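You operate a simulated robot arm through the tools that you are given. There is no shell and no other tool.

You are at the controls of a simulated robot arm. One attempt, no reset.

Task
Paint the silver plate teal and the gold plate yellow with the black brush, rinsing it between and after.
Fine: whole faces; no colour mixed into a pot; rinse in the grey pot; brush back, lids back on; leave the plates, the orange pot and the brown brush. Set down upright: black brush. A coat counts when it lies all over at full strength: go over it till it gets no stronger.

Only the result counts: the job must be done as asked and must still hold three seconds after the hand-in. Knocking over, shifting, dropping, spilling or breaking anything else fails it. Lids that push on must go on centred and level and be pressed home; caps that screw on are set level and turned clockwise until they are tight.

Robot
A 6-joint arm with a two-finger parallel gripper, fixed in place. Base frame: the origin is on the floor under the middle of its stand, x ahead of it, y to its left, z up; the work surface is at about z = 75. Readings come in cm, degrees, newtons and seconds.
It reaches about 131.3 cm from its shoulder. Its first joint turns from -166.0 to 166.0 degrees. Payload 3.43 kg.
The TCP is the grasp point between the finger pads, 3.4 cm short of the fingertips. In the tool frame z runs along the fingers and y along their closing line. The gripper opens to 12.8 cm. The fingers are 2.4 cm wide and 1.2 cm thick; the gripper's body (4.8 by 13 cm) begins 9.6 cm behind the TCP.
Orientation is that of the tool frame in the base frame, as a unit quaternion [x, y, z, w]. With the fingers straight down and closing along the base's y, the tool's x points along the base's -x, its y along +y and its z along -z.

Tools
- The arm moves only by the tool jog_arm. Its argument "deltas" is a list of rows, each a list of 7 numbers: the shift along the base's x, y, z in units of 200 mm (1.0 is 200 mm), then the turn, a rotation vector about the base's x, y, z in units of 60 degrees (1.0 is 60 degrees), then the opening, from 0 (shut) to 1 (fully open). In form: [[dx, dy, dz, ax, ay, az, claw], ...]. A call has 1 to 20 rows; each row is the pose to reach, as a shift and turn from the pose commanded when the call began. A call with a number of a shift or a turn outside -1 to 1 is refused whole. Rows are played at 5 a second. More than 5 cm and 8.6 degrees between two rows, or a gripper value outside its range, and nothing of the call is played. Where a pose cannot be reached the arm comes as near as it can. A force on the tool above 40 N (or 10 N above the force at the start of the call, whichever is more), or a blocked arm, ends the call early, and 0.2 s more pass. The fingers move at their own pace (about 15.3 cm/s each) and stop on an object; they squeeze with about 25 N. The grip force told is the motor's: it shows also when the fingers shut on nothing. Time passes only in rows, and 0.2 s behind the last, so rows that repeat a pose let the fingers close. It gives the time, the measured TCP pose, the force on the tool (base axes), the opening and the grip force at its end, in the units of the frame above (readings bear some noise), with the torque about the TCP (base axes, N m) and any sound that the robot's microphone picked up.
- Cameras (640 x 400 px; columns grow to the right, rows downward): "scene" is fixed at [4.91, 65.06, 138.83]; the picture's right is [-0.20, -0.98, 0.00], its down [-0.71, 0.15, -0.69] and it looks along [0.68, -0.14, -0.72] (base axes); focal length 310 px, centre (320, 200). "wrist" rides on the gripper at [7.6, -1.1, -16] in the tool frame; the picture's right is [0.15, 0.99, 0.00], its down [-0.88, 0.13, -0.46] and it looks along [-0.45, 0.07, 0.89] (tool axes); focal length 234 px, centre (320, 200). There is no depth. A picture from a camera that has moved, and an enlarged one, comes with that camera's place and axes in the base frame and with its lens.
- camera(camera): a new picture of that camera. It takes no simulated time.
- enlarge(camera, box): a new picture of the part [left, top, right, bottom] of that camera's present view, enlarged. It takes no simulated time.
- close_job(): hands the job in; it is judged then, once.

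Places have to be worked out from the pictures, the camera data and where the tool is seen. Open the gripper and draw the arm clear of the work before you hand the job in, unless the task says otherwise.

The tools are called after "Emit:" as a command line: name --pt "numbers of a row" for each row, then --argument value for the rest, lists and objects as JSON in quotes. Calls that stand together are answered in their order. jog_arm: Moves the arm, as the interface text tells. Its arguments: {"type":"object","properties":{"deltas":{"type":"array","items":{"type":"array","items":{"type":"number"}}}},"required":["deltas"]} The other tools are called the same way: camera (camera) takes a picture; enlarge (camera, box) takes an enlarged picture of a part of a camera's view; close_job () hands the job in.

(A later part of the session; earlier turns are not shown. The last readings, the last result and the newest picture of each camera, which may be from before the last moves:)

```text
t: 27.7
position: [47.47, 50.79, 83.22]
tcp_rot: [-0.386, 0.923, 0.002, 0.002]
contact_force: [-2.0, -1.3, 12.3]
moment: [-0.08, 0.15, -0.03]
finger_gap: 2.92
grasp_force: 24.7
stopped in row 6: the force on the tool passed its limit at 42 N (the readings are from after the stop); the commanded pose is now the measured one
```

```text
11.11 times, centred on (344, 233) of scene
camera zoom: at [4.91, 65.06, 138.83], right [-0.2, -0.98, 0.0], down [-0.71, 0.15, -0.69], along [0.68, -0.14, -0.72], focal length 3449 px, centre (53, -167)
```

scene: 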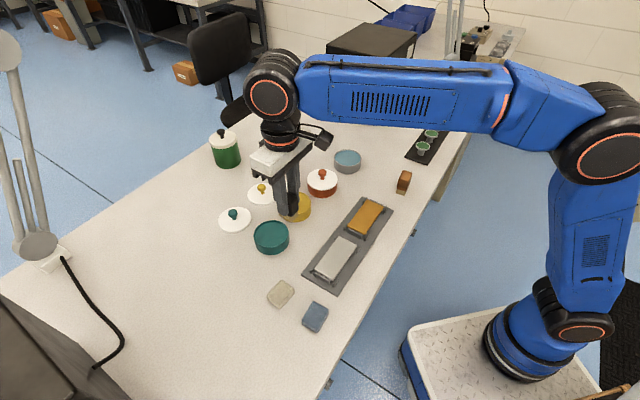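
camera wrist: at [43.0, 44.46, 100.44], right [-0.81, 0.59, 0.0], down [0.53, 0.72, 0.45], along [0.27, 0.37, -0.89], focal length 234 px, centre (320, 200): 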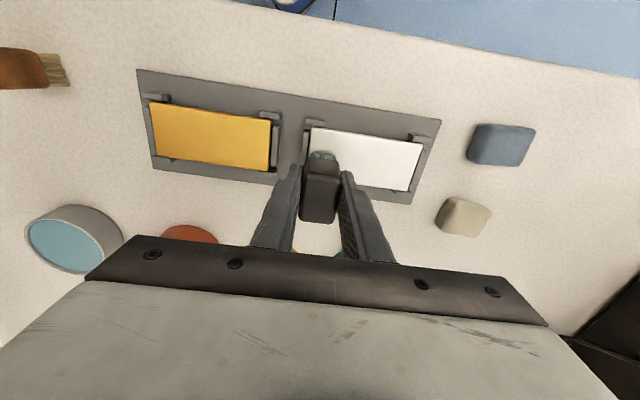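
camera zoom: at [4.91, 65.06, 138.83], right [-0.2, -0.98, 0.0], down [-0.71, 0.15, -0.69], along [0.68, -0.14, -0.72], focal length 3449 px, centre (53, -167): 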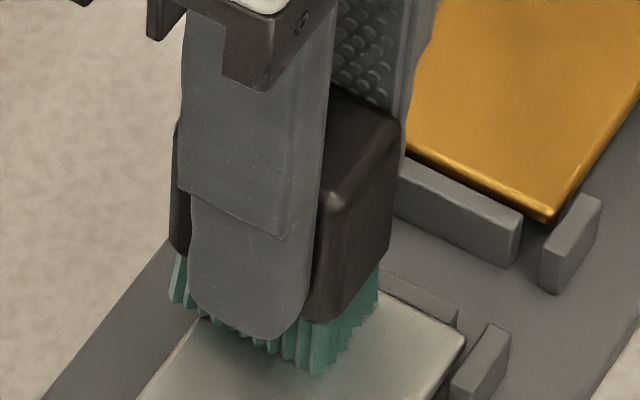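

The brush holds steady in the grip and its edge lines up with the plate's end. I draw the first stroke along the plate toward the far end with light pressure.

Emit:
jog_arm --pt "0 0 0.002 -0.005 0.002 0 0" --pt "-0.0214 0.0211 0.002 -0.005 0.002 0 0" --pt "-0.0428 0.0421 0.002 -0.005 0.002 0 0" --pt "-0.0641 0.0632 0.002 -0.005 0.002 0 0" --pt "-0.0855 0.0842 0.002 -0.005 0.002 0 0" --pt "-0.1069 0.1053 0.002 -0.005 0.002 0 0" --pt "-0.1283 0.1263 0.002 -0.005 0.002 0 0" --pt "-0.1497 0.1474 0.002 -0.005 0.002 0 0" --pt "-0.171 0.1684 0.002 -0.005 0.002 0 0" --pt "-0.1924 0.1895 0.002 -0.005 0.002 0 0" --pt "-0.2138 0.2105 0.002 -0.005 0.002 0 0" --pt "-0.2352 0.2316 0.002 -0.005 0.002 0 0" --pt "-0.2566 0.2526 0.002 -0.005 0.002 0 0" --pt "-0.2779 0.2737 0.002 -0.005 0.002 0 0" --pt "-0.2993 0.2947 0.002 -0.005 0.002 0 0"

Emit:
enlarge --camera "scene" --box '[290, 205, 386, 285]'

Emit:
enlarge --camera "wrist" --box '[240, 100, 400, 220]'

```text
t: 30.9
position: [41.43, 56.74, 83.22]
tcp_rot: [-0.386, 0.922, 0.001, -0.001]
contact_force: [5.3, -4.8, 22.5]
moment: [-0.27, -0.21, 0.0]
finger_gap: 2.94
grasp_force: 25.0
```

```text
5.00 times, centred on (338, 245) of scene
camera zoom: at [4.91, 65.06, 138.83], right [-0.2, -0.98, 0.0], down [-0.71, 0.15, -0.69], along [0.68, -0.14, -0.72], focal length 1552 px, centre (230, -25)
```

zoom: 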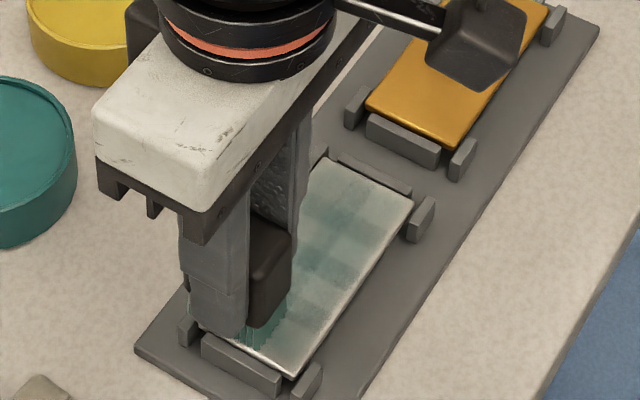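

```text
3.33 times, centred on (320, 160) of wrist
camera zoom: at [37.03, 50.49, 98.97], right [-0.81, 0.59, 0.0], down [0.53, 0.72, 0.45], along [0.27, 0.37, -0.89], focal length 781 px, centre (320, 333)
```

zoom: 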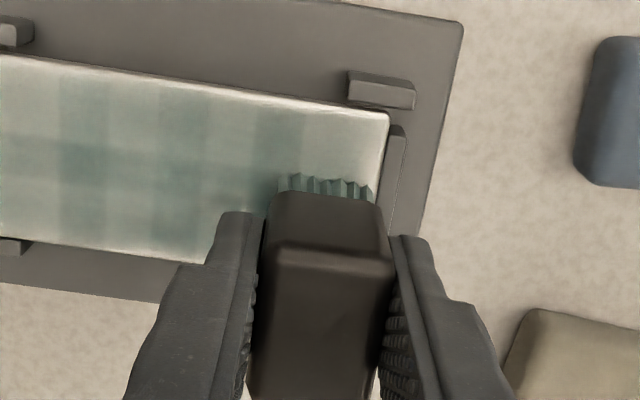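

The stroke leaves a partial-strength coat over most of the width, so several passes and reloads will be needed. I shift across the plate and stroke back along the other side with a little less pressure.

Emit:
jog_arm --pt "-0.028 -0.0285 0.005 0 0 0 0" --pt "-0.0561 -0.057 0.005 0 0 0 0" --pt "-0.0374 -0.0754 0.005 0 0 0 0" --pt "-0.0187 -0.0938 0.005 0 0 0 0" --pt "0 -0.1123 0.005 0 0 0 0" --pt "0.0187 -0.1307 0.005 0 0 0 0" --pt "0.0374 -0.1491 0.005 0 0 0 0" --pt "0.0561 -0.1675 0.005 0 0 0 0" --pt "0.0748 -0.1859 0.005 0 0 0 0" --pt "0.0935 -0.2044 0.005 0 0 0 0" --pt "0.1122 -0.2228 0.005 0 0 0 0" --pt "0.1309 -0.2412 0.005 0 0 0 0" --pt "0.1496 -0.2596 0.005 0 0 0 0" --pt "0.1683 -0.278 0.005 0 0 0 0" --pt "0.187 -0.2965 0.005 0 0 0 0" --pt "0.2057 -0.3149 0.005 0 0 0 0" --pt "0.2244 -0.3333 0.005 0 0 0 0" --pt "0.2431 -0.3517 0.005 0 0 0 0"

Emit:
enlarge --camera "scene" --box '[290, 205, 386, 285]'

Emit:
enlarge --camera "wrist" --box '[240, 100, 440, 220]'

```text
t: 34.7
position: [46.31, 49.84, 83.16]
tcp_rot: [-0.386, 0.923, 0.0, -0.001]
contact_force: [-0.1, -0.1, -0.9]
moment: [0.06, 0.03, -0.03]
finger_gap: 2.94
grasp_force: 25.4
```

```text
5.00 times, centred on (338, 245) of scene
camera zoom: at [4.91, 65.06, 138.83], right [-0.2, -0.98, 0.0], down [-0.71, 0.15, -0.69], along [0.68, -0.14, -0.72], focal length 1552 px, centre (230, -25)
```

zoom: 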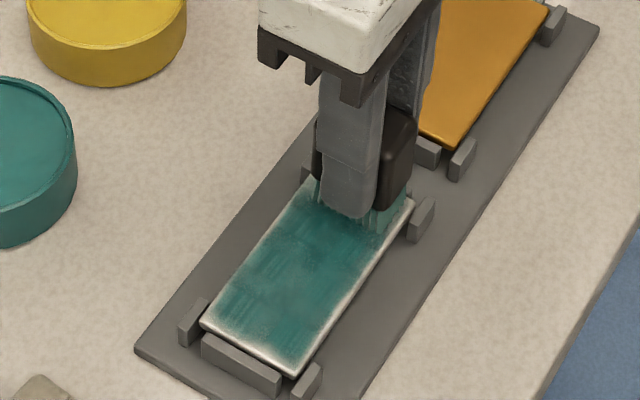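

```text
3.20 times, centred on (340, 160) of wrist
camera zoom: at [41.85, 43.54, 99.05], right [-0.81, 0.59, 0.0], down [0.53, 0.72, 0.45], along [0.27, 0.37, -0.89], focal length 749 px, centre (256, 328)
```

zoom: 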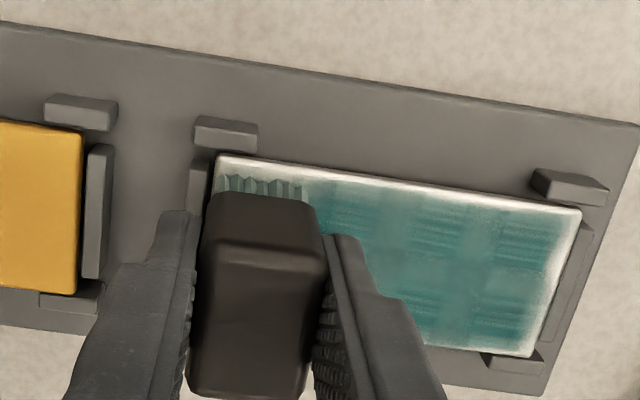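

The coat is building, but the bristles lay paint only under the core of the tuft, leaving a pale border along the edges. I extend the strokes so the tuft overhangs the edges slightly, starting with the near-base long edge.

Emit:
jog_arm --pt "-0.0055 -0.0259 0.003 0 0 0 0" --pt "-0.0109 -0.0517 0.0 0 0 0 0" --pt "-0.0109 -0.0517 -0.005 0 0 0 0" --pt "-0.0316 -0.0313 -0.005 0 0 0 0" --pt "-0.0522 -0.011 -0.005 0 0 0 0" --pt "-0.0729 0.0094 -0.005 0 0 0 0" --pt "-0.0936 0.0297 -0.005 0 0 0 0" --pt "-0.1142 0.0501 -0.005 0 0 0 0" --pt "-0.1349 0.0704 -0.005 0 0 0 0" --pt "-0.1556 0.0908 -0.005 0 0 0 0" --pt "-0.1763 0.1111 -0.005 0 0 0 0" --pt "-0.1969 0.1315 -0.005 0 0 0 0" --pt "-0.2176 0.1518 -0.005 0 0 0 0" --pt "-0.2383 0.1722 -0.005 0 0 0 0" --pt "-0.2589 0.1925 -0.005 0 0 0 0" --pt "-0.2796 0.2129 -0.005 0 0 0 0" --pt "-0.3003 0.2332 -0.005 0 0 0 0" --pt "-0.321 0.2536 -0.005 0 0 0 0" --pt "-0.3416 0.2739 -0.005 0 0 0 0"

Emit:
enlarge --camera "scene" --box '[290, 205, 386, 285]'

Emit:
enlarge --camera "wrist" --box '[200, 100, 400, 220]'

```text
t: 38.7
position: [39.49, 55.24, 83.04]
tcp_rot: [-0.386, 0.923, 0.001, -0.001]
contact_force: [7.4, -7.4, 32.7]
moment: [-0.09, -0.64, -0.07]
finger_gap: 2.95
grasp_force: 25.0
```

```text
5.00 times, centred on (338, 245) of scene
camera zoom: at [4.91, 65.06, 138.83], right [-0.2, -0.98, 0.0], down [-0.71, 0.15, -0.69], along [0.68, -0.14, -0.72], focal length 1552 px, centre (230, -25)
```

zoom: 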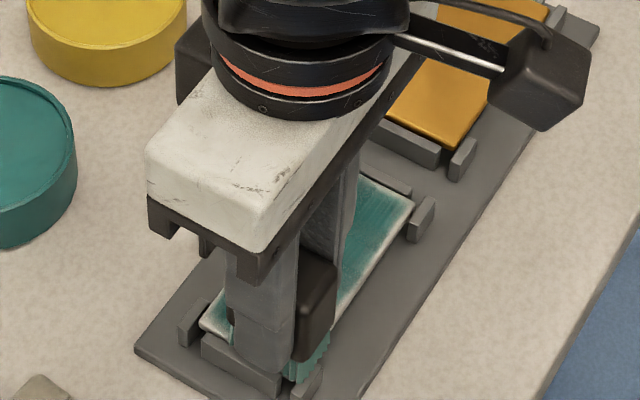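

```text
3.20 times, centred on (300, 160) of wrist
camera zoom: at [35.04, 48.98, 98.95], right [-0.81, 0.59, 0.0], down [0.53, 0.72, 0.45], along [0.27, 0.37, -0.89], focal length 749 px, centre (384, 328)
```

zoom: 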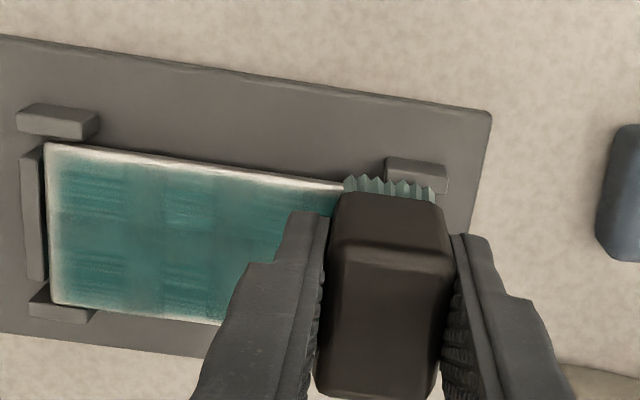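

The force rose to 33 N at the far corner, probably touching the clip. I lift off and look at the whole plate.

Emit:
jog_arm --pt "0 0 0.02 0 0 0 0" --pt "0 0 0.08 0 0 0 0" --pt "0.0 0.0 0.2 0 0 0 0" --pt "0.1 0.15 0.25 0 0 0 0" --pt "0.2 0.3 0.25 0 0 0 0" --pt "0.25 0.4 0.25 0 0 0 0" --pt "0.25 0.4 0.25 0 0 0 0"

Emit:
enlarge --camera "scene" --box '[290, 205, 386, 285]'

Emit:
camera --camera "wrist"

```text
t: 40.3
position: [44.51, 63.32, 88.26]
tcp_rot: [-0.385, 0.923, 0.0, -0.002]
contact_force: [0.3, 0.4, -0.5]
moment: [-0.03, -0.01, 0.0]
finger_gap: 2.91
grasp_force: 24.9
```

```text
5.00 times, centred on (338, 245) of scene
camera zoom: at [4.91, 65.06, 138.83], right [-0.2, -0.98, 0.0], down [-0.71, 0.15, -0.69], along [0.68, -0.14, -0.72], focal length 1552 px, centre (230, -25)
```

zoom: 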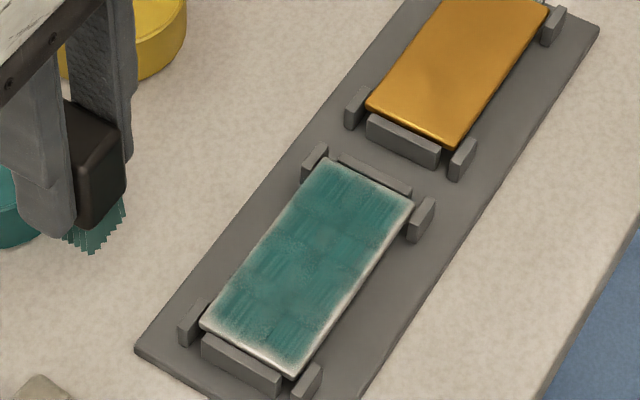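

```text
taken
camera wrist: at [40.08, 57.11, 104.07], right [-0.81, 0.59, 0.0], down [0.53, 0.72, 0.45], along [0.27, 0.37, -0.89], focal length 234 px, centre (320, 200)
```

wrist: 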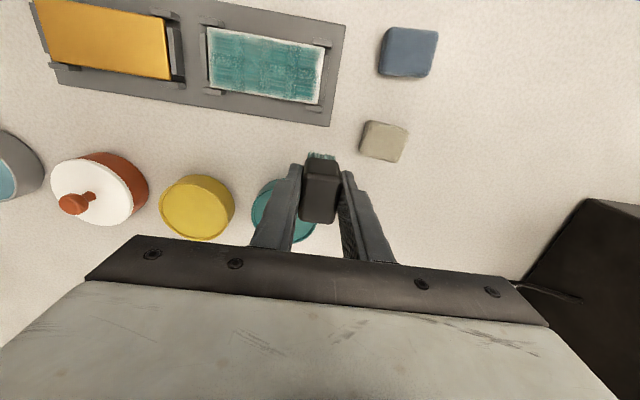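

Emit:
enlarge --camera "wrist" --box '[190, 15, 350, 115]'

Emit:
enlarge --camera "scene" --box '[315, 230, 375, 285]'

```text
4.00 times, centred on (270, 65) of wrist
camera zoom: at [40.08, 57.11, 104.07], right [-0.81, 0.59, 0.0], down [0.53, 0.72, 0.45], along [0.27, 0.37, -0.89], focal length 937 px, centre (520, 740)
```

zoom: 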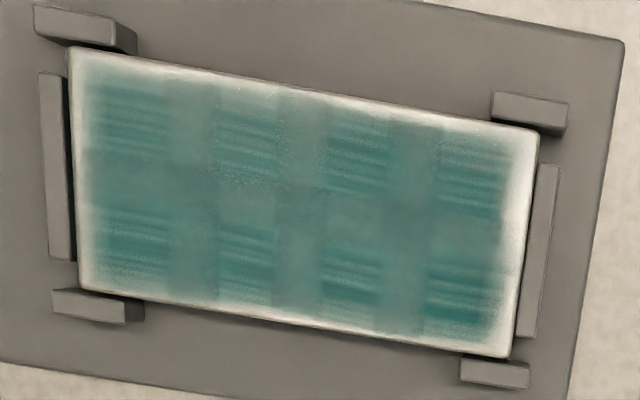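

```text
7.27 times, centred on (345, 258) of scene
camera zoom: at [4.91, 65.06, 138.83], right [-0.2, -0.98, 0.0], down [-0.71, 0.15, -0.69], along [0.68, -0.14, -0.72], focal length 2257 px, centre (138, -218)
```

zoom: 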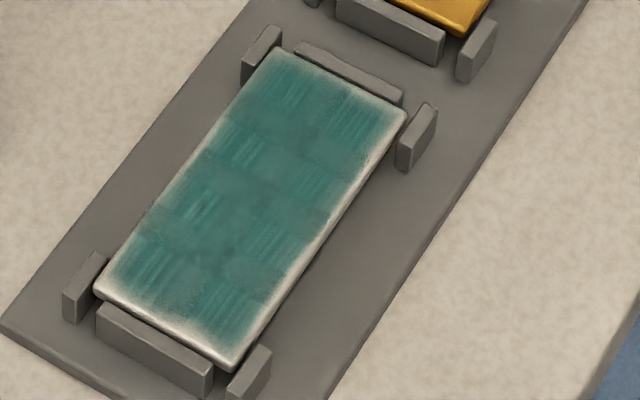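

The coat is about two-thirds strength with pale edges. I go back to the teal pot to reload, lowering gently to contact.

Emit:
jog_arm --pt "0.14 0.06 0 0 0 0 0" --pt "0.28 0.13 0 0 0 0 0" --pt "0.42 0.19 0 0 0 0 0" --pt "0.42 0.19 -0.1 0 0 0 0" --pt "0.42 0.19 -0.18 0 0 0 0" --pt "0.42 0.19 -0.205 0 0 0 0" --pt "0.42 0.19 -0.213 0 0 0 0" --pt "0.42 0.19 -0.218 0 0 0 0" --pt "0.42 0.19 -0.223 0 0 0 0" --pt "0.42 0.19 -0.226 0 0 0 0" --pt "0.42 0.19 -0.226 0 0 0 0"

Emit:
enlarge --camera "scene" --box '[240, 195, 304, 260]'

Emit:
enlarge --camera "wrist" --box '[240, 100, 400, 220]'

```text
t: 42.7
position: [52.95, 67.02, 83.67]
tcp_rot: [-0.385, 0.923, 0.001, 0.0]
contact_force: [5.2, 3.4, 17.7]
moment: [0.21, -0.2, 0.02]
finger_gap: 2.91
grasp_force: 25.2
```

```text
6.15 times, centred on (272, 228) of scene
camera zoom: at [4.91, 65.06, 138.83], right [-0.2, -0.98, 0.0], down [-0.71, 0.15, -0.69], along [0.68, -0.14, -0.72], focal length 1910 px, centre (615, 31)
```

zoom: 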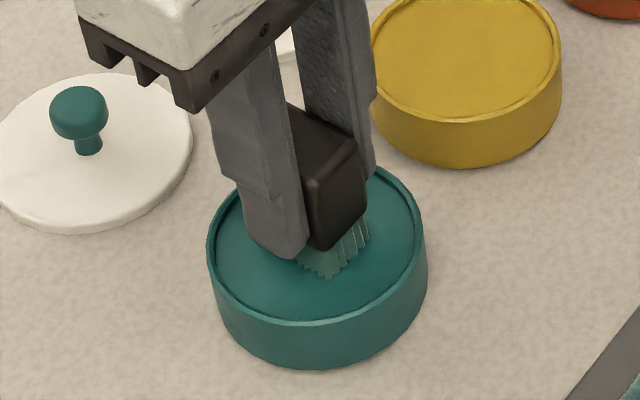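

```text
3.33 times, centred on (320, 160) of wrist
camera zoom: at [48.39, 60.71, 99.51], right [-0.81, 0.59, 0.0], down [0.53, 0.72, 0.46], along [0.27, 0.37, -0.89], focal length 781 px, centre (320, 333)
```

zoom: 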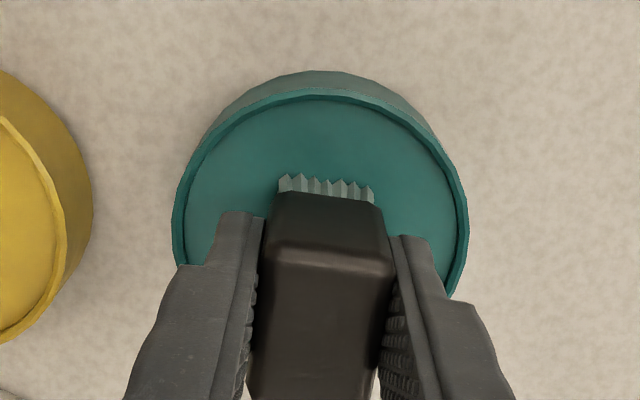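

Contact at 17.7 N; bristles are in the paint. I dwell, lift, and travel back to the near-gold end of the plate, close to the near-base edge, descending to just above contact.

Emit:
jog_arm --pt "0 0 0 0 0 0 0" --pt "0 0 0 0 0 0 0" --pt "0 0 0 0 0 0 0" --pt "0 0 0.03 0 0 0 0" --pt "0 0 0.1 0 0 0 0" --pt "0 0 0.2 0 0 0 0" --pt "-0.03 -0.09 0.2 0 0 0 0" --pt "-0.11 -0.29 0.2 0 0 0 0" --pt "-0.19 -0.5 0.2 0 0 0 0" --pt "-0.27 -0.71 0.2 0 0 0 0" --pt "-0.338 -0.889 0.2 0 0 0 0" --pt "-0.338 -0.889 0.1 0 0 0 0" --pt "-0.338 -0.889 0.02 0 0 0 0" --pt "-0.338 -0.889 -0.01 0 0 0 0" --pt "-0.338 -0.889 -0.02 0 0 0 0" --pt "-0.338 -0.889 -0.023 0 0 0 0" --pt "-0.338 -0.889 -0.025 0 0 0 0"

Emit:
enlarge --camera "wrist" --box '[240, 100, 440, 220]'

```text
t: 46.3
position: [46.13, 49.25, 83.17]
tcp_rot: [-0.386, 0.923, 0.001, 0.0]
contact_force: [1.1, -2.2, 15.0]
moment: [0.0, -0.06, 0.03]
finger_gap: 2.9
grasp_force: 25.1
```

```text
3.20 times, centred on (340, 160) of wrist
camera zoom: at [41.67, 42.95, 99.0], right [-0.81, 0.59, 0.0], down [0.53, 0.72, 0.46], along [0.27, 0.37, -0.89], focal length 749 px, centre (256, 328)
```

zoom: 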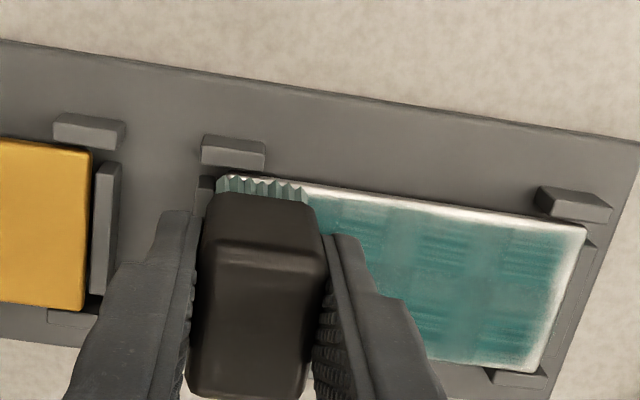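

Contact is 15 N with the tuft flush to the plate's corner. I stroke along this edge to the far end.

Emit:
jog_arm --pt "-0.0196 0.0193 0 0 0 0 0" --pt "-0.0392 0.0386 0 0 0 0 0" --pt "-0.0588 0.0579 0 0 0 0 0" --pt "-0.0784 0.0772 0 0 0 0 0" --pt "-0.098 0.0965 0 0 0 0 0" --pt "-0.1176 0.1158 0 0 0 0 0" --pt "-0.1372 0.1351 0 0 0 0 0" --pt "-0.1568 0.1544 0 0 0 0 0" --pt "-0.1764 0.1737 0 0 0 0 0" --pt "-0.196 0.193 0 0 0 0 0" --pt "-0.2156 0.2123 0 0 0 0 0" --pt "-0.2352 0.2316 0 0 0 0 0" --pt "-0.2548 0.2509 0 0 0 0 0" --pt "-0.2744 0.2702 0 0 0 0 0" --pt "-0.294 0.2895 0 0 0 0 0" --pt "-0.3136 0.3088 0 0 0 0 0" --pt "-0.3136 0.3088 0 0 0 0 0"

Emit:
enlarge --camera "wrist" --box '[200, 100, 400, 220]'

```text
t: 49.9
position: [39.84, 55.41, 83.12]
tcp_rot: [-0.386, 0.923, 0.001, -0.001]
contact_force: [2.2, -4.4, 19.3]
moment: [-0.04, -0.21, -0.03]
finger_gap: 2.93
grasp_force: 24.8
```

```text
3.20 times, centred on (300, 160) of wrist
camera zoom: at [35.42, 49.14, 98.98], right [-0.81, 0.59, 0.0], down [0.53, 0.72, 0.45], along [0.27, 0.37, -0.89], focal length 749 px, centre (384, 328)
```

zoom: 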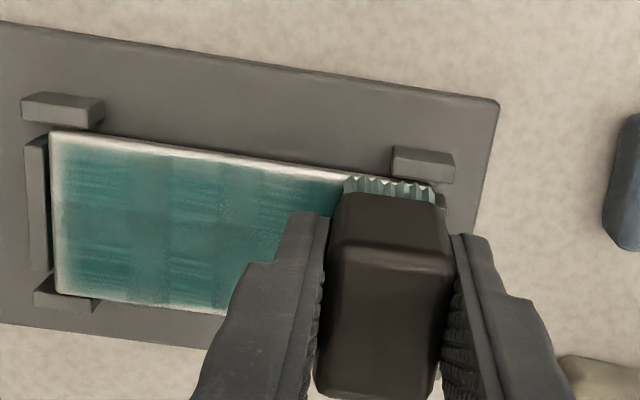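

I shift across to the middle and stroke back.

Emit:
jog_arm --pt "0.0193 0.0196 0 0 0 0 0" --pt "0.0386 0.0392 0 0 0 0 0" --pt "0.0582 0.0199 0 0 0 0 0" --pt "0.0778 0.0006 0 0 0 0 0" --pt "0.0974 -0.0187 0 0 0 0 0" --pt "0.117 -0.038 0 0 0 0 0" --pt "0.1366 -0.0573 0 0 0 0 0" --pt "0.1562 -0.0766 0 0 0 0 0" --pt "0.1758 -0.0959 0 0 0 0 0" --pt "0.1954 -0.1152 0 0 0 0 0" --pt "0.215 -0.1345 0 0 0 0 0" --pt "0.2346 -0.1538 0 0 0 0 0" --pt "0.2542 -0.1731 0 0 0 0 0" --pt "0.2738 -0.1924 0 0 0 0 0" --pt "0.2934 -0.2117 0 0 0 0 0" --pt "0.313 -0.231 0 0 0 0 0" --pt "0.3326 -0.2503 0 0 0 0 0" --pt "0.3522 -0.2696 0 0 0 0 0"

Emit:
jog_arm --pt "0.0193 0.0196 0 0 0 0 0" --pt "0.0386 0.0392 0 0 0 0 0" --pt "0.019 0.0585 0 0 0 0 0" --pt "-0.0006 0.0778 0 0 0 0 0" --pt "-0.0202 0.0971 0 0 0 0 0" --pt "-0.0398 0.1164 0 0 0 0 0" --pt "-0.0594 0.1357 0 0 0 0 0" --pt "-0.079 0.155 0 0 0 0 0" --pt "-0.0986 0.1743 0 0 0 0 0" --pt "-0.1182 0.1936 0 0 0 0 0" --pt "-0.1378 0.2129 0 0 0 0 0" --pt "-0.1574 0.2322 0 0 0 0 0" --pt "-0.177 0.2515 0 0 0 0 0" --pt "-0.1966 0.2708 0 0 0 0 0" --pt "-0.2162 0.2901 0 0 0 0 0" --pt "-0.2358 0.3094 0 0 0 0 0" --pt "-0.2554 0.3287 0 0 0 0 0" --pt "-0.275 0.348 0 0 0 0 0"

Emit:
enlarge --camera "wrist" --box '[200, 100, 400, 220]'

Emit:
enlarge --camera "scene" --box '[290, 205, 386, 285]'

```text
t: 53.7
position: [46.86, 50.03, 83.15]
tcp_rot: [-0.386, 0.922, 0.001, -0.002]
contact_force: [-5.8, 5.2, 25.5]
moment: [0.34, 0.36, 0.03]
finger_gap: 2.91
grasp_force: 24.7
```

```text
t: 57.5
position: [41.43, 57.1, 83.13]
tcp_rot: [-0.385, 0.923, 0.001, -0.002]
contact_force: [4.2, -4.3, 21.3]
moment: [-0.27, -0.17, 0.0]
finger_gap: 2.93
grasp_force: 25.4
```

```text
3.20 times, centred on (300, 160) of wrist
camera zoom: at [36.96, 50.72, 98.96], right [-0.81, 0.59, 0.0], down [0.53, 0.72, 0.45], along [0.27, 0.37, -0.89], focal length 749 px, centre (384, 328)
```

zoom: 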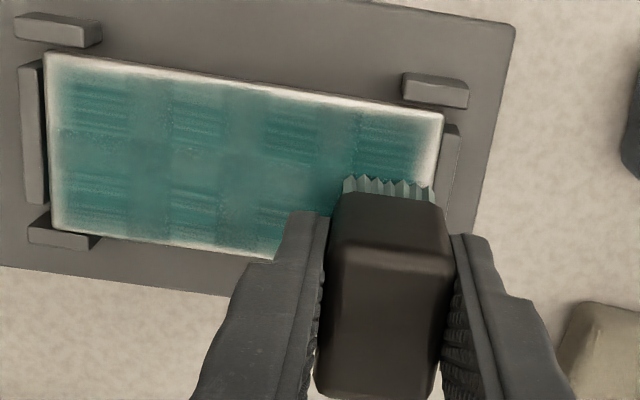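

```text
5.00 times, centred on (338, 245) of scene
camera zoom: at [4.91, 65.06, 138.83], right [-0.2, -0.98, 0.0], down [-0.71, 0.15, -0.69], along [0.68, -0.14, -0.72], focal length 1552 px, centre (230, -25)
```

zoom: 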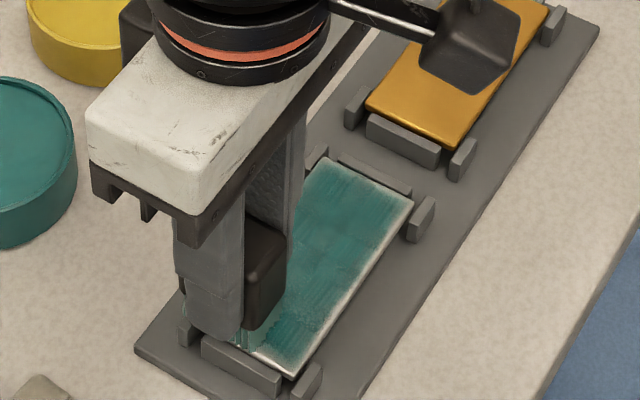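

The middle looks solid, but thin pale borders remain along the edges. I run a pass further out along the pot-side edge, keeping away from the corner clips.

Emit:
jog_arm --pt "0.0257 -0.0095 0.001 0 0 0 0" --pt "0.0611 -0.0163 0.001 0 0 0 0" --pt "0.0895 -0.0302 0.001 0 0 0 0" --pt "0.1091 -0.0495 0.001 0 0 0 0" --pt "0.1287 -0.0688 0.001 0 0 0 0" --pt "0.1483 -0.0881 0.001 0 0 0 0" --pt "0.1679 -0.1074 0.001 0 0 0 0" --pt "0.1875 -0.1267 0.001 0 0 0 0" --pt "0.2071 -0.146 0.001 0 0 0 0" --pt "0.2267 -0.1653 0.001 0 0 0 0" --pt "0.2463 -0.1846 0.001 0 0 0 0" --pt "0.2659 -0.2039 0.001 0 0 0 0" --pt "0.2855 -0.2232 0.001 0 0 0 0" --pt "0.3051 -0.2425 0.001 0 0 0 0" --pt "0.3106 -0.276 0.001 0 0 0 0" --pt "0.318 -0.3113 0.001 0 0 0 0"

Emit:
enlarge --camera "wrist" --box '[240, 100, 440, 220]'

Emit:
enlarge --camera "scene" --box '[300, 225, 380, 290]'

```text
t: 60.9
position: [47.86, 50.84, 83.15]
tcp_rot: [-0.385, 0.923, -0.001, 0.0]
contact_force: [-1.0, 4.5, 16.8]
moment: [0.3, 0.21, -0.01]
finger_gap: 2.94
grasp_force: 25.1
```

```text
3.20 times, centred on (340, 160) of wrist
camera zoom: at [43.35, 44.57, 98.98], right [-0.81, 0.59, 0.0], down [0.53, 0.72, 0.45], along [0.27, 0.37, -0.89], focal length 749 px, centre (256, 328)
```

zoom: 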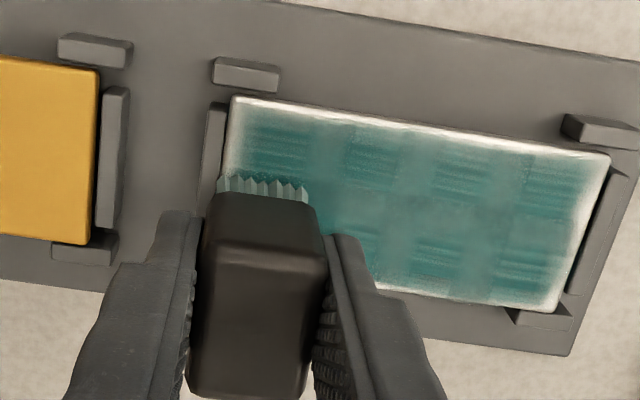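

```text
6.15 times, centred on (340, 258) of scene
camera zoom: at [4.91, 65.06, 138.83], right [-0.2, -0.98, 0.0], down [-0.71, 0.15, -0.69], along [0.68, -0.14, -0.72], focal length 1910 px, centre (197, -154)
```

zoom: 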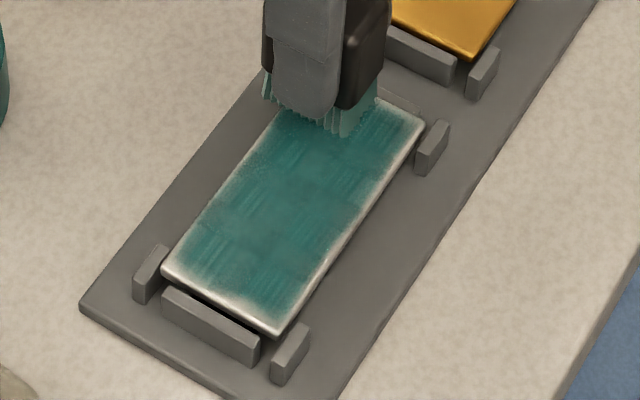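

I lift the brush clear to judge the coat.

Emit:
jog_arm --pt "0 0 0.02 0 0 0 0" --pt "0 0 0.08 0 0 0 0" --pt "0.0 0.05 0.2 0 0 0 0" --pt "0.05 0.2 0.25 0 0 0 0" --pt "0.1 0.4 0.25 0 0 0 0" --pt "0.15 0.55 0.25 0 0 0 0" --pt "0.15 0.55 0.25 0 0 0 0"

Emit:
enlarge --camera "scene" --box '[315, 230, 375, 285]'

Emit:
camera --camera "wrist"

```text
t: 62.5
position: [50.81, 61.99, 88.21]
tcp_rot: [-0.386, 0.922, 0.001, -0.001]
contact_force: [-0.5, 0.6, -0.5]
moment: [0.01, 0.02, -0.04]
finger_gap: 2.91
grasp_force: 24.6
```

```text
7.27 times, centred on (345, 258) of scene
camera zoom: at [4.91, 65.06, 138.83], right [-0.2, -0.98, 0.0], down [-0.71, 0.15, -0.69], along [0.68, -0.14, -0.72], focal length 2257 px, centre (138, -218)
```

zoom: 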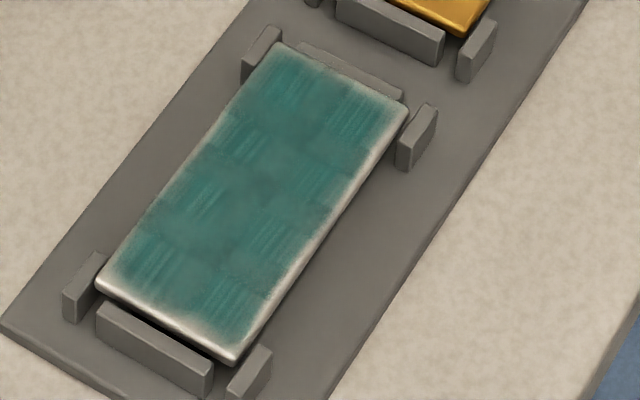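

```text
taken
camera wrist: at [46.36, 55.75, 104.05], right [-0.81, 0.59, 0.0], down [0.53, 0.72, 0.45], along [0.27, 0.37, -0.89], focal length 234 px, centre (320, 200)
```

wrist: 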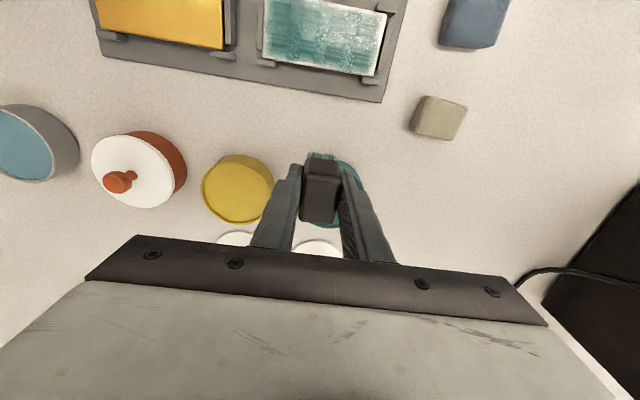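

The coat is stronger, but pale margins remain at the far end and the base-side edge. I reload in the teal pot for a perimeter pass.

Emit:
jog_arm --pt "0.05 0.125 0 0 0 0 0" --pt "0.1045 0.25 0 0 0 0 0" --pt "0.1045 0.25 -0.1 0 0 0 0" --pt "0.1045 0.25 -0.18 0 0 0 0" --pt "0.1045 0.25 -0.205 0 0 0 0" --pt "0.1045 0.25 -0.213 0 0 0 0" --pt "0.1045 0.25 -0.218 0 0 0 0" --pt "0.1045 0.25 -0.223 0 0 0 0" --pt "0.1045 0.25 -0.226 0 0 0 0" --pt "0.1045 0.25 -0.226 0 0 0 0" --pt "0.1045 0.25 -0.226 0 0 0 0" --pt "0.1045 0.25 -0.226 0 0 0 0"

Emit:
jog_arm --pt "0 0 0 0 0 0 0" --pt "0 0 0.03 0 0 0 0" --pt "0 0 0.1 0 0 0 0" --pt "0 0 0.2 0 0 0 0" --pt "-0.03 -0.1 0.2 0 0 0 0" --pt "-0.11 -0.31 0.2 0 0 0 0" --pt "-0.19 -0.52 0.2 0 0 0 0" --pt "-0.27 -0.73 0.2 0 0 0 0" --pt "-0.3495 -0.936 0.2 0 0 0 0" --pt "-0.3495 -0.936 0.1 0 0 0 0" --pt "-0.3495 -0.936 0.02 0 0 0 0" --pt "-0.3495 -0.936 -0.01 0 0 0 0" --pt "-0.3495 -0.936 -0.02 0 0 0 0" --pt "-0.3495 -0.936 -0.023 0 0 0 0" --pt "-0.3495 -0.936 -0.025 0 0 0 0"

Emit:
enlarge --camera "wrist" --box '[240, 100, 440, 220]'

```text
t: 65.1
position: [52.84, 66.76, 83.65]
tcp_rot: [-0.386, 0.922, 0.0, -0.002]
contact_force: [2.3, 2.0, 15.8]
moment: [0.3, -0.23, -0.02]
finger_gap: 2.92
grasp_force: 24.6
```

```text
t: 68.3
position: [45.89, 48.1, 83.18]
tcp_rot: [-0.387, 0.922, 0.0, -0.001]
contact_force: [-1.5, 3.0, 14.2]
moment: [0.4, 0.0, 0.02]
finger_gap: 2.91
grasp_force: 24.9
```

```text
3.20 times, centred on (340, 160) of wrist
camera zoom: at [41.38, 41.87, 98.99], right [-0.81, 0.59, 0.0], down [0.53, 0.72, 0.46], along [0.27, 0.37, -0.89], focal length 749 px, centre (256, 328)
```

zoom: 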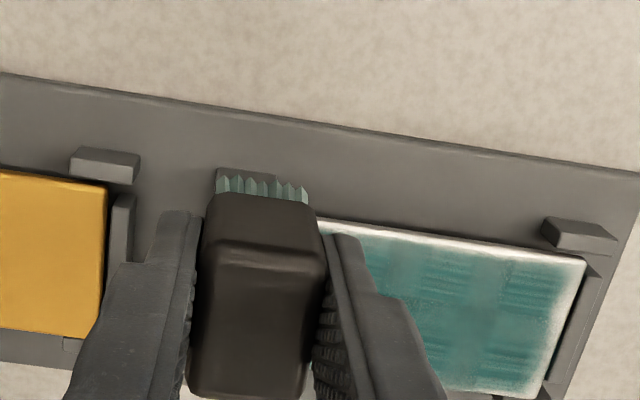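

Contact 14 N, tuft overhanging the base-side edge. I stroke along this edge to the far end.

Emit:
jog_arm --pt "-0.0192 0.0193 0 0 0 0 0" --pt "-0.0384 0.0386 0 0 0 0 0" --pt "-0.0577 0.0579 0 0 0 0 0" --pt "-0.0769 0.0772 0 0 0 0 0" --pt "-0.0961 0.0966 0 0 0 0 0" --pt "-0.1154 0.1159 0 0 0 0 0" --pt "-0.1346 0.1352 0 0 0 0 0" --pt "-0.1538 0.1545 0 0 0 0 0" --pt "-0.1731 0.1738 0 0 0 0 0" --pt "-0.1923 0.1931 0 0 0 0 0" --pt "-0.2115 0.2124 0 0 0 0 0" --pt "-0.2307 0.2317 0 0 0 0 0" --pt "-0.25 0.251 0 0 0 0 0" --pt "-0.2692 0.2703 0 0 0 0 0" --pt "-0.2884 0.2897 0 0 0 0 0" --pt "-0.3077 0.309 0 0 0 0 0" --pt "-0.3269 0.3283 0 0 0 0 0" --pt "-0.3461 0.3476 0 0 0 0 0"

Emit:
enlarge --camera "wrist" --box '[200, 100, 400, 220]'

```text
t: 72.1
position: [39.06, 55.06, 83.15]
tcp_rot: [-0.385, 0.923, 0.001, -0.001]
contact_force: [4.9, -4.0, 19.9]
moment: [0.02, -0.44, -0.09]
finger_gap: 2.92
grasp_force: 24.5
```

```text
3.20 times, centred on (300, 160) of wrist
camera zoom: at [34.49, 48.69, 98.96], right [-0.81, 0.59, 0.0], down [0.53, 0.72, 0.45], along [0.27, 0.37, -0.89], focal length 749 px, centre (384, 328)
```

zoom: 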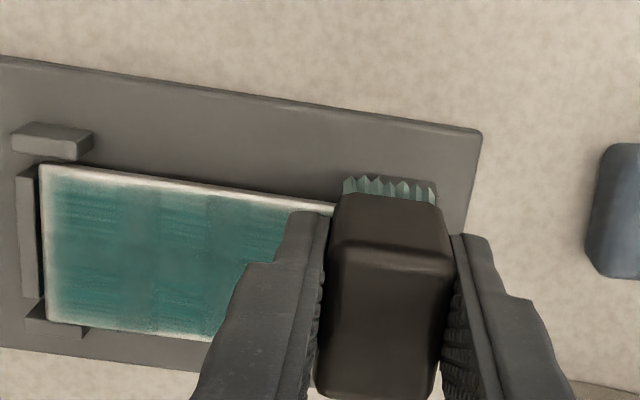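

The base-side margin narrowed. Now I sweep across the far end with a slight overhang, there and back.

Emit:
jog_arm --pt "-0.0061 0.006 0 0 0 0 0" --pt "0.0114 0.0238 0 0 0 0 0" --pt "0.029 0.0416 0 0 0 0 0" --pt "0.0465 0.0595 0 0 0 0 0" --pt "0.0641 0.0773 0 0 0 0 0" --pt "0.0816 0.0951 0 0 0 0 0" --pt "0.0991 0.1129 0 0 0 0 0" --pt "0.1167 0.1307 0 0 0 0 0" --pt "0.1342 0.1486 0 0 0 0 0" --pt "0.1167 0.1307 0 0 0 0 0" --pt "0.0991 0.1129 0 0 0 0 0" --pt "0.0816 0.0951 0 0 0 0 0" --pt "0.0641 0.0773 0 0 0 0 0" --pt "0.0465 0.0595 0 0 0 0 0" --pt "0.0641 0.0773 0 0 0 0 0" --pt "0.0816 0.0951 0 0 0 0 0" --pt "0.0991 0.1129 0 0 0 0 0" --pt "0.1167 0.1307 0 0 0 0 0" --pt "0.1342 0.1486 0 0 0 0 0"

Emit:
enlarge --camera "wrist" --box '[200, 100, 400, 220]'

Emit:
enlarge --camera "scene" --box '[290, 205, 386, 285]'

```text
t: 76.1
position: [41.69, 57.96, 83.19]
tcp_rot: [-0.386, 0.923, 0.0, -0.001]
contact_force: [-5.3, -5.1, 22.0]
moment: [-0.46, 0.43, -0.01]
finger_gap: 2.94
grasp_force: 25.2
```

```text
3.20 times, centred on (300, 160) of wrist
camera zoom: at [37.21, 51.64, 98.96], right [-0.81, 0.59, 0.0], down [0.53, 0.72, 0.45], along [0.27, 0.37, -0.89], focal length 749 px, centre (384, 328)
```

zoom: 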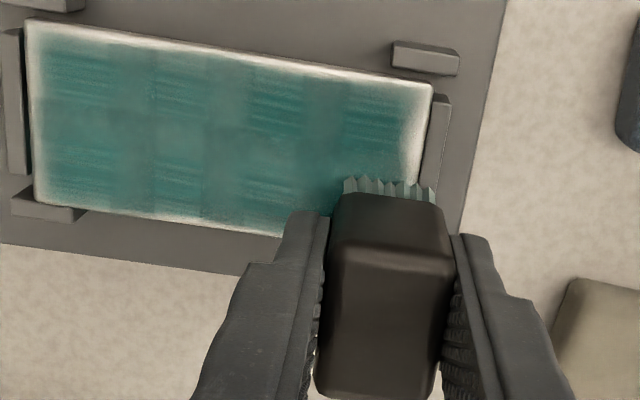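

```text
5.00 times, centred on (338, 245) of scene
camera zoom: at [4.91, 65.06, 138.83], right [-0.2, -0.98, 0.0], down [-0.71, 0.15, -0.69], along [0.68, -0.14, -0.72], focal length 1552 px, centre (230, -25)
```

zoom: 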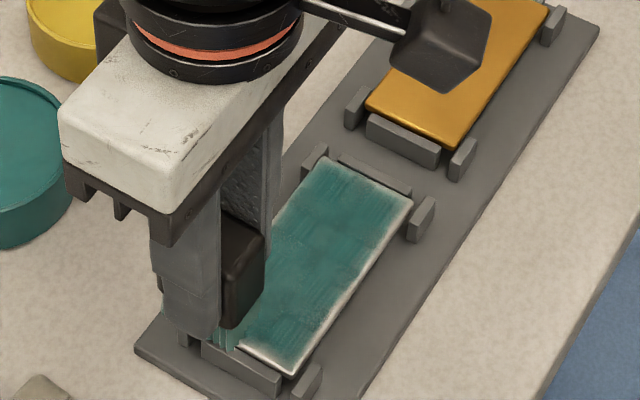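

Next, the pot-side edge back toward the gold end, with overhang.

Emit:
jog_arm --pt "0.0193 -0.019 0 0 0 0 0" --pt "0.0386 -0.038 0 0 0 0 0" --pt "0.0579 -0.057 0 0 0 0 0" --pt "0.0772 -0.076 0 0 0 0 0" --pt "0.0966 -0.0951 0 0 0 0 0" --pt "0.1159 -0.1141 0 0 0 0 0" --pt "0.1352 -0.1331 0 0 0 0 0" --pt "0.1545 -0.1521 0 0 0 0 0" --pt "0.1738 -0.1711 0 0 0 0 0" --pt "0.1931 -0.1901 0 0 0 0 0" --pt "0.2124 -0.2091 0 0 0 0 0" --pt "0.2317 -0.2282 0 0 0 0 0" --pt "0.2511 -0.2472 0 0 0 0 0" --pt "0.2704 -0.2662 0 0 0 0 0" --pt "0.2897 -0.2852 0 0 0 0 0" --pt "0.309 -0.3042 0 0 0 0 0" --pt "0.3283 -0.3232 0 0 0 0 0" --pt "0.3476 -0.3422 0 0 0 0 0"

Emit:
jog_arm --pt "-0.0175 -0.0178 0 0 0 0 0" --pt "-0.0351 -0.0356 0 0 0 0 0" --pt "-0.0526 -0.0535 0 0 0 0 0" --pt "-0.0702 -0.0713 0 0 0 0 0" --pt "-0.0877 -0.0891 0 0 0 0 0" --pt "-0.1053 -0.1069 0 0 0 0 0" --pt "-0.1228 -0.1247 0 0 0 0 0" --pt "-0.1403 -0.1425 0 0 0 0 0" --pt "-0.1228 -0.1247 0 0 0 0 0" --pt "-0.1053 -0.1069 0 0 0 0 0" --pt "-0.0877 -0.0891 0 0 0 0 0" --pt "-0.0702 -0.0713 0 0 0 0 0" --pt "-0.0526 -0.0535 0 0 0 0 0"

Emit:
jog_arm --pt "0 0 0.02 0 0 0 0" --pt "0 0 0.08 0 0 0 0" --pt "0.0 0.05 0.2 0 0 0 0" --pt "0.05 0.2 0.25 0 0 0 0" --pt "0.1 0.4 0.25 0 0 0 0" --pt "0.15 0.55 0.25 0 0 0 0" --pt "0.15 0.55 0.25 0 0 0 0"

Emit:
enlarge --camera "scene" --box '[315, 230, 375, 285]'

Emit:
camera --camera "wrist"

```text
t: 79.9
position: [48.54, 51.08, 83.14]
tcp_rot: [-0.386, 0.922, 0.0, -0.001]
contact_force: [-4.4, 6.4, 23.7]
moment: [0.3, 0.47, -0.03]
finger_gap: 2.92
grasp_force: 25.6
```

```text
t: 82.7
position: [47.52, 50.02, 83.17]
tcp_rot: [-0.386, 0.922, 0.0, -0.001]
contact_force: [-6.6, -7.1, 29.0]
moment: [-0.32, 0.5, 0.01]
finger_gap: 2.91
grasp_force: 24.8
```

```text
t: 84.3
position: [50.58, 61.14, 87.98]
tcp_rot: [-0.386, 0.923, 0.0, -0.002]
contact_force: [-0.5, -0.5, -0.7]
moment: [0.03, -0.02, -0.02]
finger_gap: 2.91
grasp_force: 25.1
```

```text
7.27 times, centred on (345, 258) of scene
camera zoom: at [4.91, 65.06, 138.83], right [-0.2, -0.98, 0.0], down [-0.71, 0.15, -0.69], along [0.68, -0.14, -0.72], focal length 2257 px, centre (138, -218)
```

zoom: 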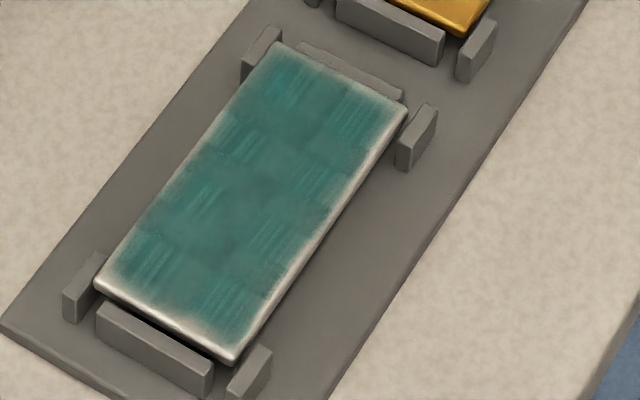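

```text
taken
camera wrist: at [46.09, 54.9, 103.85], right [-0.81, 0.59, 0.0], down [0.53, 0.72, 0.45], along [0.27, 0.37, -0.89], focal length 234 px, centre (320, 200)
```

wrist: 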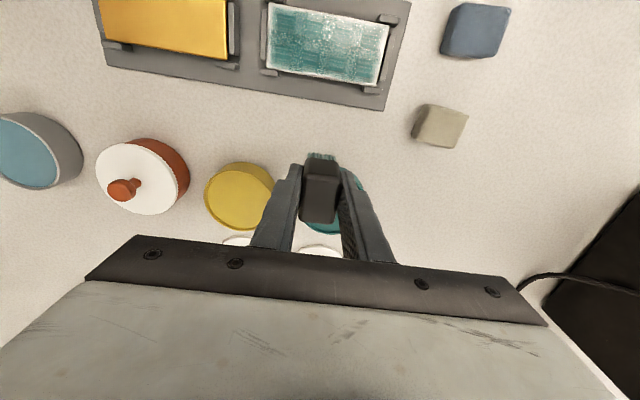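

Emit:
enlarge --camera "wrist" --box '[250, 0, 410, 100]'

Emit:
enlarge --camera "scene" --box '[315, 255, 355, 285]'

```text
4.00 times, centred on (330, 50) of wrist
camera zoom: at [46.09, 54.9, 103.85], right [-0.81, 0.59, 0.0], down [0.53, 0.72, 0.45], along [0.27, 0.37, -0.89], focal length 937 px, centre (280, 800)
```

zoom: 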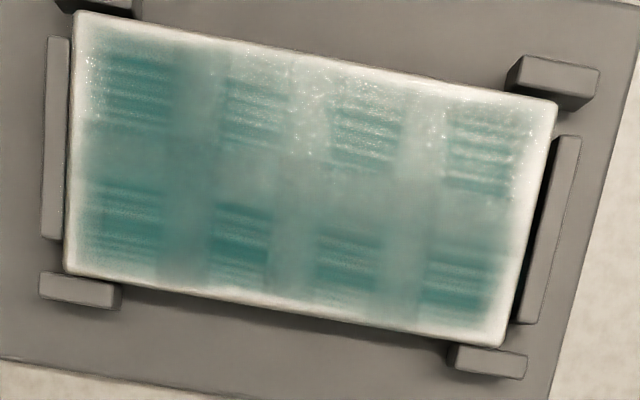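

```text
13.33 times, centred on (335, 270) of scene
camera zoom: at [4.91, 65.06, 138.83], right [-0.2, -0.98, 0.0], down [-0.71, 0.15, -0.69], along [0.68, -0.14, -0.72], focal length 4138 px, centre (120, -733)
```

zoom: 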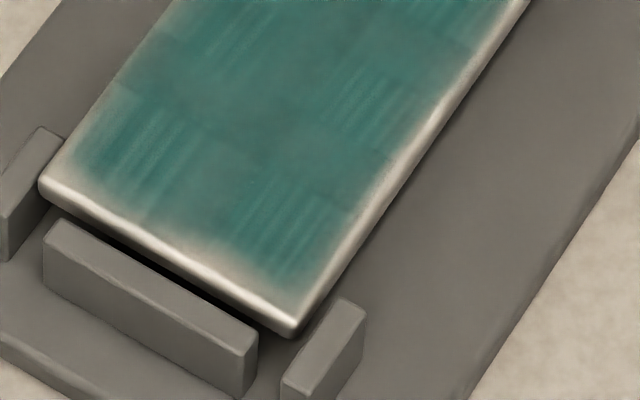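

The pale rim did not change at all despite painting right over it, so it looks like the plate's bevelled, unpainted rim and its soft-edged rendering. To be sure the coat is saturated, I'll reload, do one more full raster, and compare.

Emit:
jog_arm --pt "0.06 0.15 0 0 0 0 0" --pt "0.118 0.293 0 0 0 0 0" --pt "0.118 0.293 -0.1 0 0 0 0" --pt "0.118 0.293 -0.17 0 0 0 0" --pt "0.118 0.293 -0.195 0 0 0 0" --pt "0.118 0.293 -0.203 0 0 0 0" --pt "0.118 0.293 -0.208 0 0 0 0" --pt "0.118 0.293 -0.212 0 0 0 0" --pt "0.118 0.293 -0.216 0 0 0 0" --pt "0.118 0.293 -0.216 0 0 0 0" --pt "0.118 0.293 -0.216 0 0 0 0" --pt "0.118 0.293 -0.216 0 0 0 0"

Emit:
jog_arm --pt "0 0 0 0 0 0 0" --pt "0 0 0.03 0 0 0 0" --pt "0 0 0.1 0 0 0 0" --pt "0 0 0.2 0 0 0 0" --pt "-0.03 -0.1 0.2 0 0 0 0" --pt "-0.11 -0.31 0.2 0 0 0 0" --pt "-0.19 -0.52 0.2 0 0 0 0" --pt "-0.27 -0.73 0.2 0 0 0 0" --pt "-0.3375 -0.9025 0.2 0 0 0 0" --pt "-0.3375 -0.9025 0.1 0 0 0 0" --pt "-0.3375 -0.9025 0.02 0 0 0 0" --pt "-0.3375 -0.9025 -0.01 0 0 0 0" --pt "-0.3375 -0.9025 -0.02 0 0 0 0" --pt "-0.3375 -0.9025 -0.023 0 0 0 0" --pt "-0.3375 -0.9025 -0.025 0 0 0 0"

Emit:
jog_arm --pt "-0.0192 0.0193 0 0 0 0 0" --pt "-0.0384 0.0386 0 0 0 0 0" --pt "-0.0577 0.0579 0 0 0 0 0" --pt "-0.0769 0.0772 0 0 0 0 0" --pt "-0.0961 0.0966 0 0 0 0 0" --pt "-0.1154 0.1159 0 0 0 0 0" --pt "-0.1346 0.1352 0 0 0 0 0" --pt "-0.1538 0.1545 0 0 0 0 0" --pt "-0.1731 0.1738 0 0 0 0 0" --pt "-0.1923 0.1931 0 0 0 0 0" --pt "-0.2115 0.2124 0 0 0 0 0" --pt "-0.2307 0.2317 0 0 0 0 0" --pt "-0.25 0.251 0 0 0 0 0" --pt "-0.2692 0.2703 0 0 0 0 0" --pt "-0.2884 0.2897 0 0 0 0 0" --pt "-0.3077 0.309 0 0 0 0 0" --pt "-0.3269 0.3283 0 0 0 0 0"

Emit:
jog_arm --pt "0.0228 0.0232 0 0 0 0 0" --pt "0.0456 0.0463 0 0 0 0 0" --pt "0.0652 0.027 0 0 0 0 0" --pt "0.0848 0.0077 0 0 0 0 0" --pt "0.1044 -0.0116 0 0 0 0 0" --pt "0.124 -0.0309 0 0 0 0 0" --pt "0.1436 -0.0502 0 0 0 0 0" --pt "0.1632 -0.0695 0 0 0 0 0" --pt "0.1828 -0.0888 0 0 0 0 0" --pt "0.2024 -0.1081 0 0 0 0 0" --pt "0.222 -0.1274 0 0 0 0 0" --pt "0.2416 -0.1467 0 0 0 0 0" --pt "0.2612 -0.166 0 0 0 0 0" --pt "0.2808 -0.1853 0 0 0 0 0" --pt "0.3004 -0.2046 0 0 0 0 0" --pt "0.32 -0.2239 0 0 0 0 0" --pt "0.3396 -0.2432 0 0 0 0 0" --pt "0.3592 -0.2625 0 0 0 0 0"

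Emit:
jog_arm --pt "0.0193 0.0196 0 0 0 0 0" --pt "0.0421 0.0428 0 0 0 0 0" --pt "0.0225 0.0621 0 0 0 0 0" --pt "0.0029 0.0814 0 0 0 0 0" --pt "-0.0167 0.1007 0 0 0 0 0" --pt "-0.0363 0.12 0 0 0 0 0" --pt "-0.0559 0.1393 0 0 0 0 0" --pt "-0.0755 0.1586 0 0 0 0 0" --pt "-0.0951 0.1779 0 0 0 0 0" --pt "-0.1147 0.1972 0 0 0 0 0" --pt "-0.1343 0.2165 0 0 0 0 0" --pt "-0.1539 0.2358 0 0 0 0 0" --pt "-0.1735 0.2551 0 0 0 0 0" --pt "-0.1931 0.2744 0 0 0 0 0" --pt "-0.2127 0.2937 0 0 0 0 0" --pt "-0.2323 0.313 0 0 0 0 0" --pt "-0.2519 0.3323 0 0 0 0 0" --pt "-0.2715 0.3516 0 0 0 0 0"

```text
t: 86.9
position: [52.96, 66.96, 83.71]
tcp_rot: [-0.385, 0.923, 0.001, -0.001]
contact_force: [-0.2, 0.3, -0.8]
moment: [0.0, 0.03, 0.01]
finger_gap: 2.93
grasp_force: 24.4
```

```text
t: 90.1
position: [46.08, 48.95, 83.21]
tcp_rot: [-0.386, 0.923, 0.0, -0.001]
contact_force: [-1.0, 0.0, 1.1]
moment: [0.06, 0.02, -0.01]
finger_gap: 2.93
grasp_force: 24.9
```

```text
t: 93.7
position: [39.58, 55.47, 83.3]
tcp_rot: [-0.386, 0.923, 0.0, 0.0]
contact_force: [0.9, 0.3, 0.2]
moment: [-0.02, -0.04, -0.03]
finger_gap: 2.94
grasp_force: 24.9
```

```text
t: 97.5
position: [46.67, 50.24, 83.23]
tcp_rot: [-0.387, 0.922, 0.0, -0.001]
contact_force: [0.6, 1.3, 0.7]
moment: [-0.02, -0.02, -0.03]
finger_gap: 2.94
grasp_force: 25.4
```

```text
t: 101.3
position: [41.42, 57.11, 83.21]
tcp_rot: [-0.386, 0.923, 0.0, -0.001]
contact_force: [-0.1, -0.3, -0.4]
moment: [-0.03, 0.04, 0.02]
finger_gap: 2.9
grasp_force: 24.8
```

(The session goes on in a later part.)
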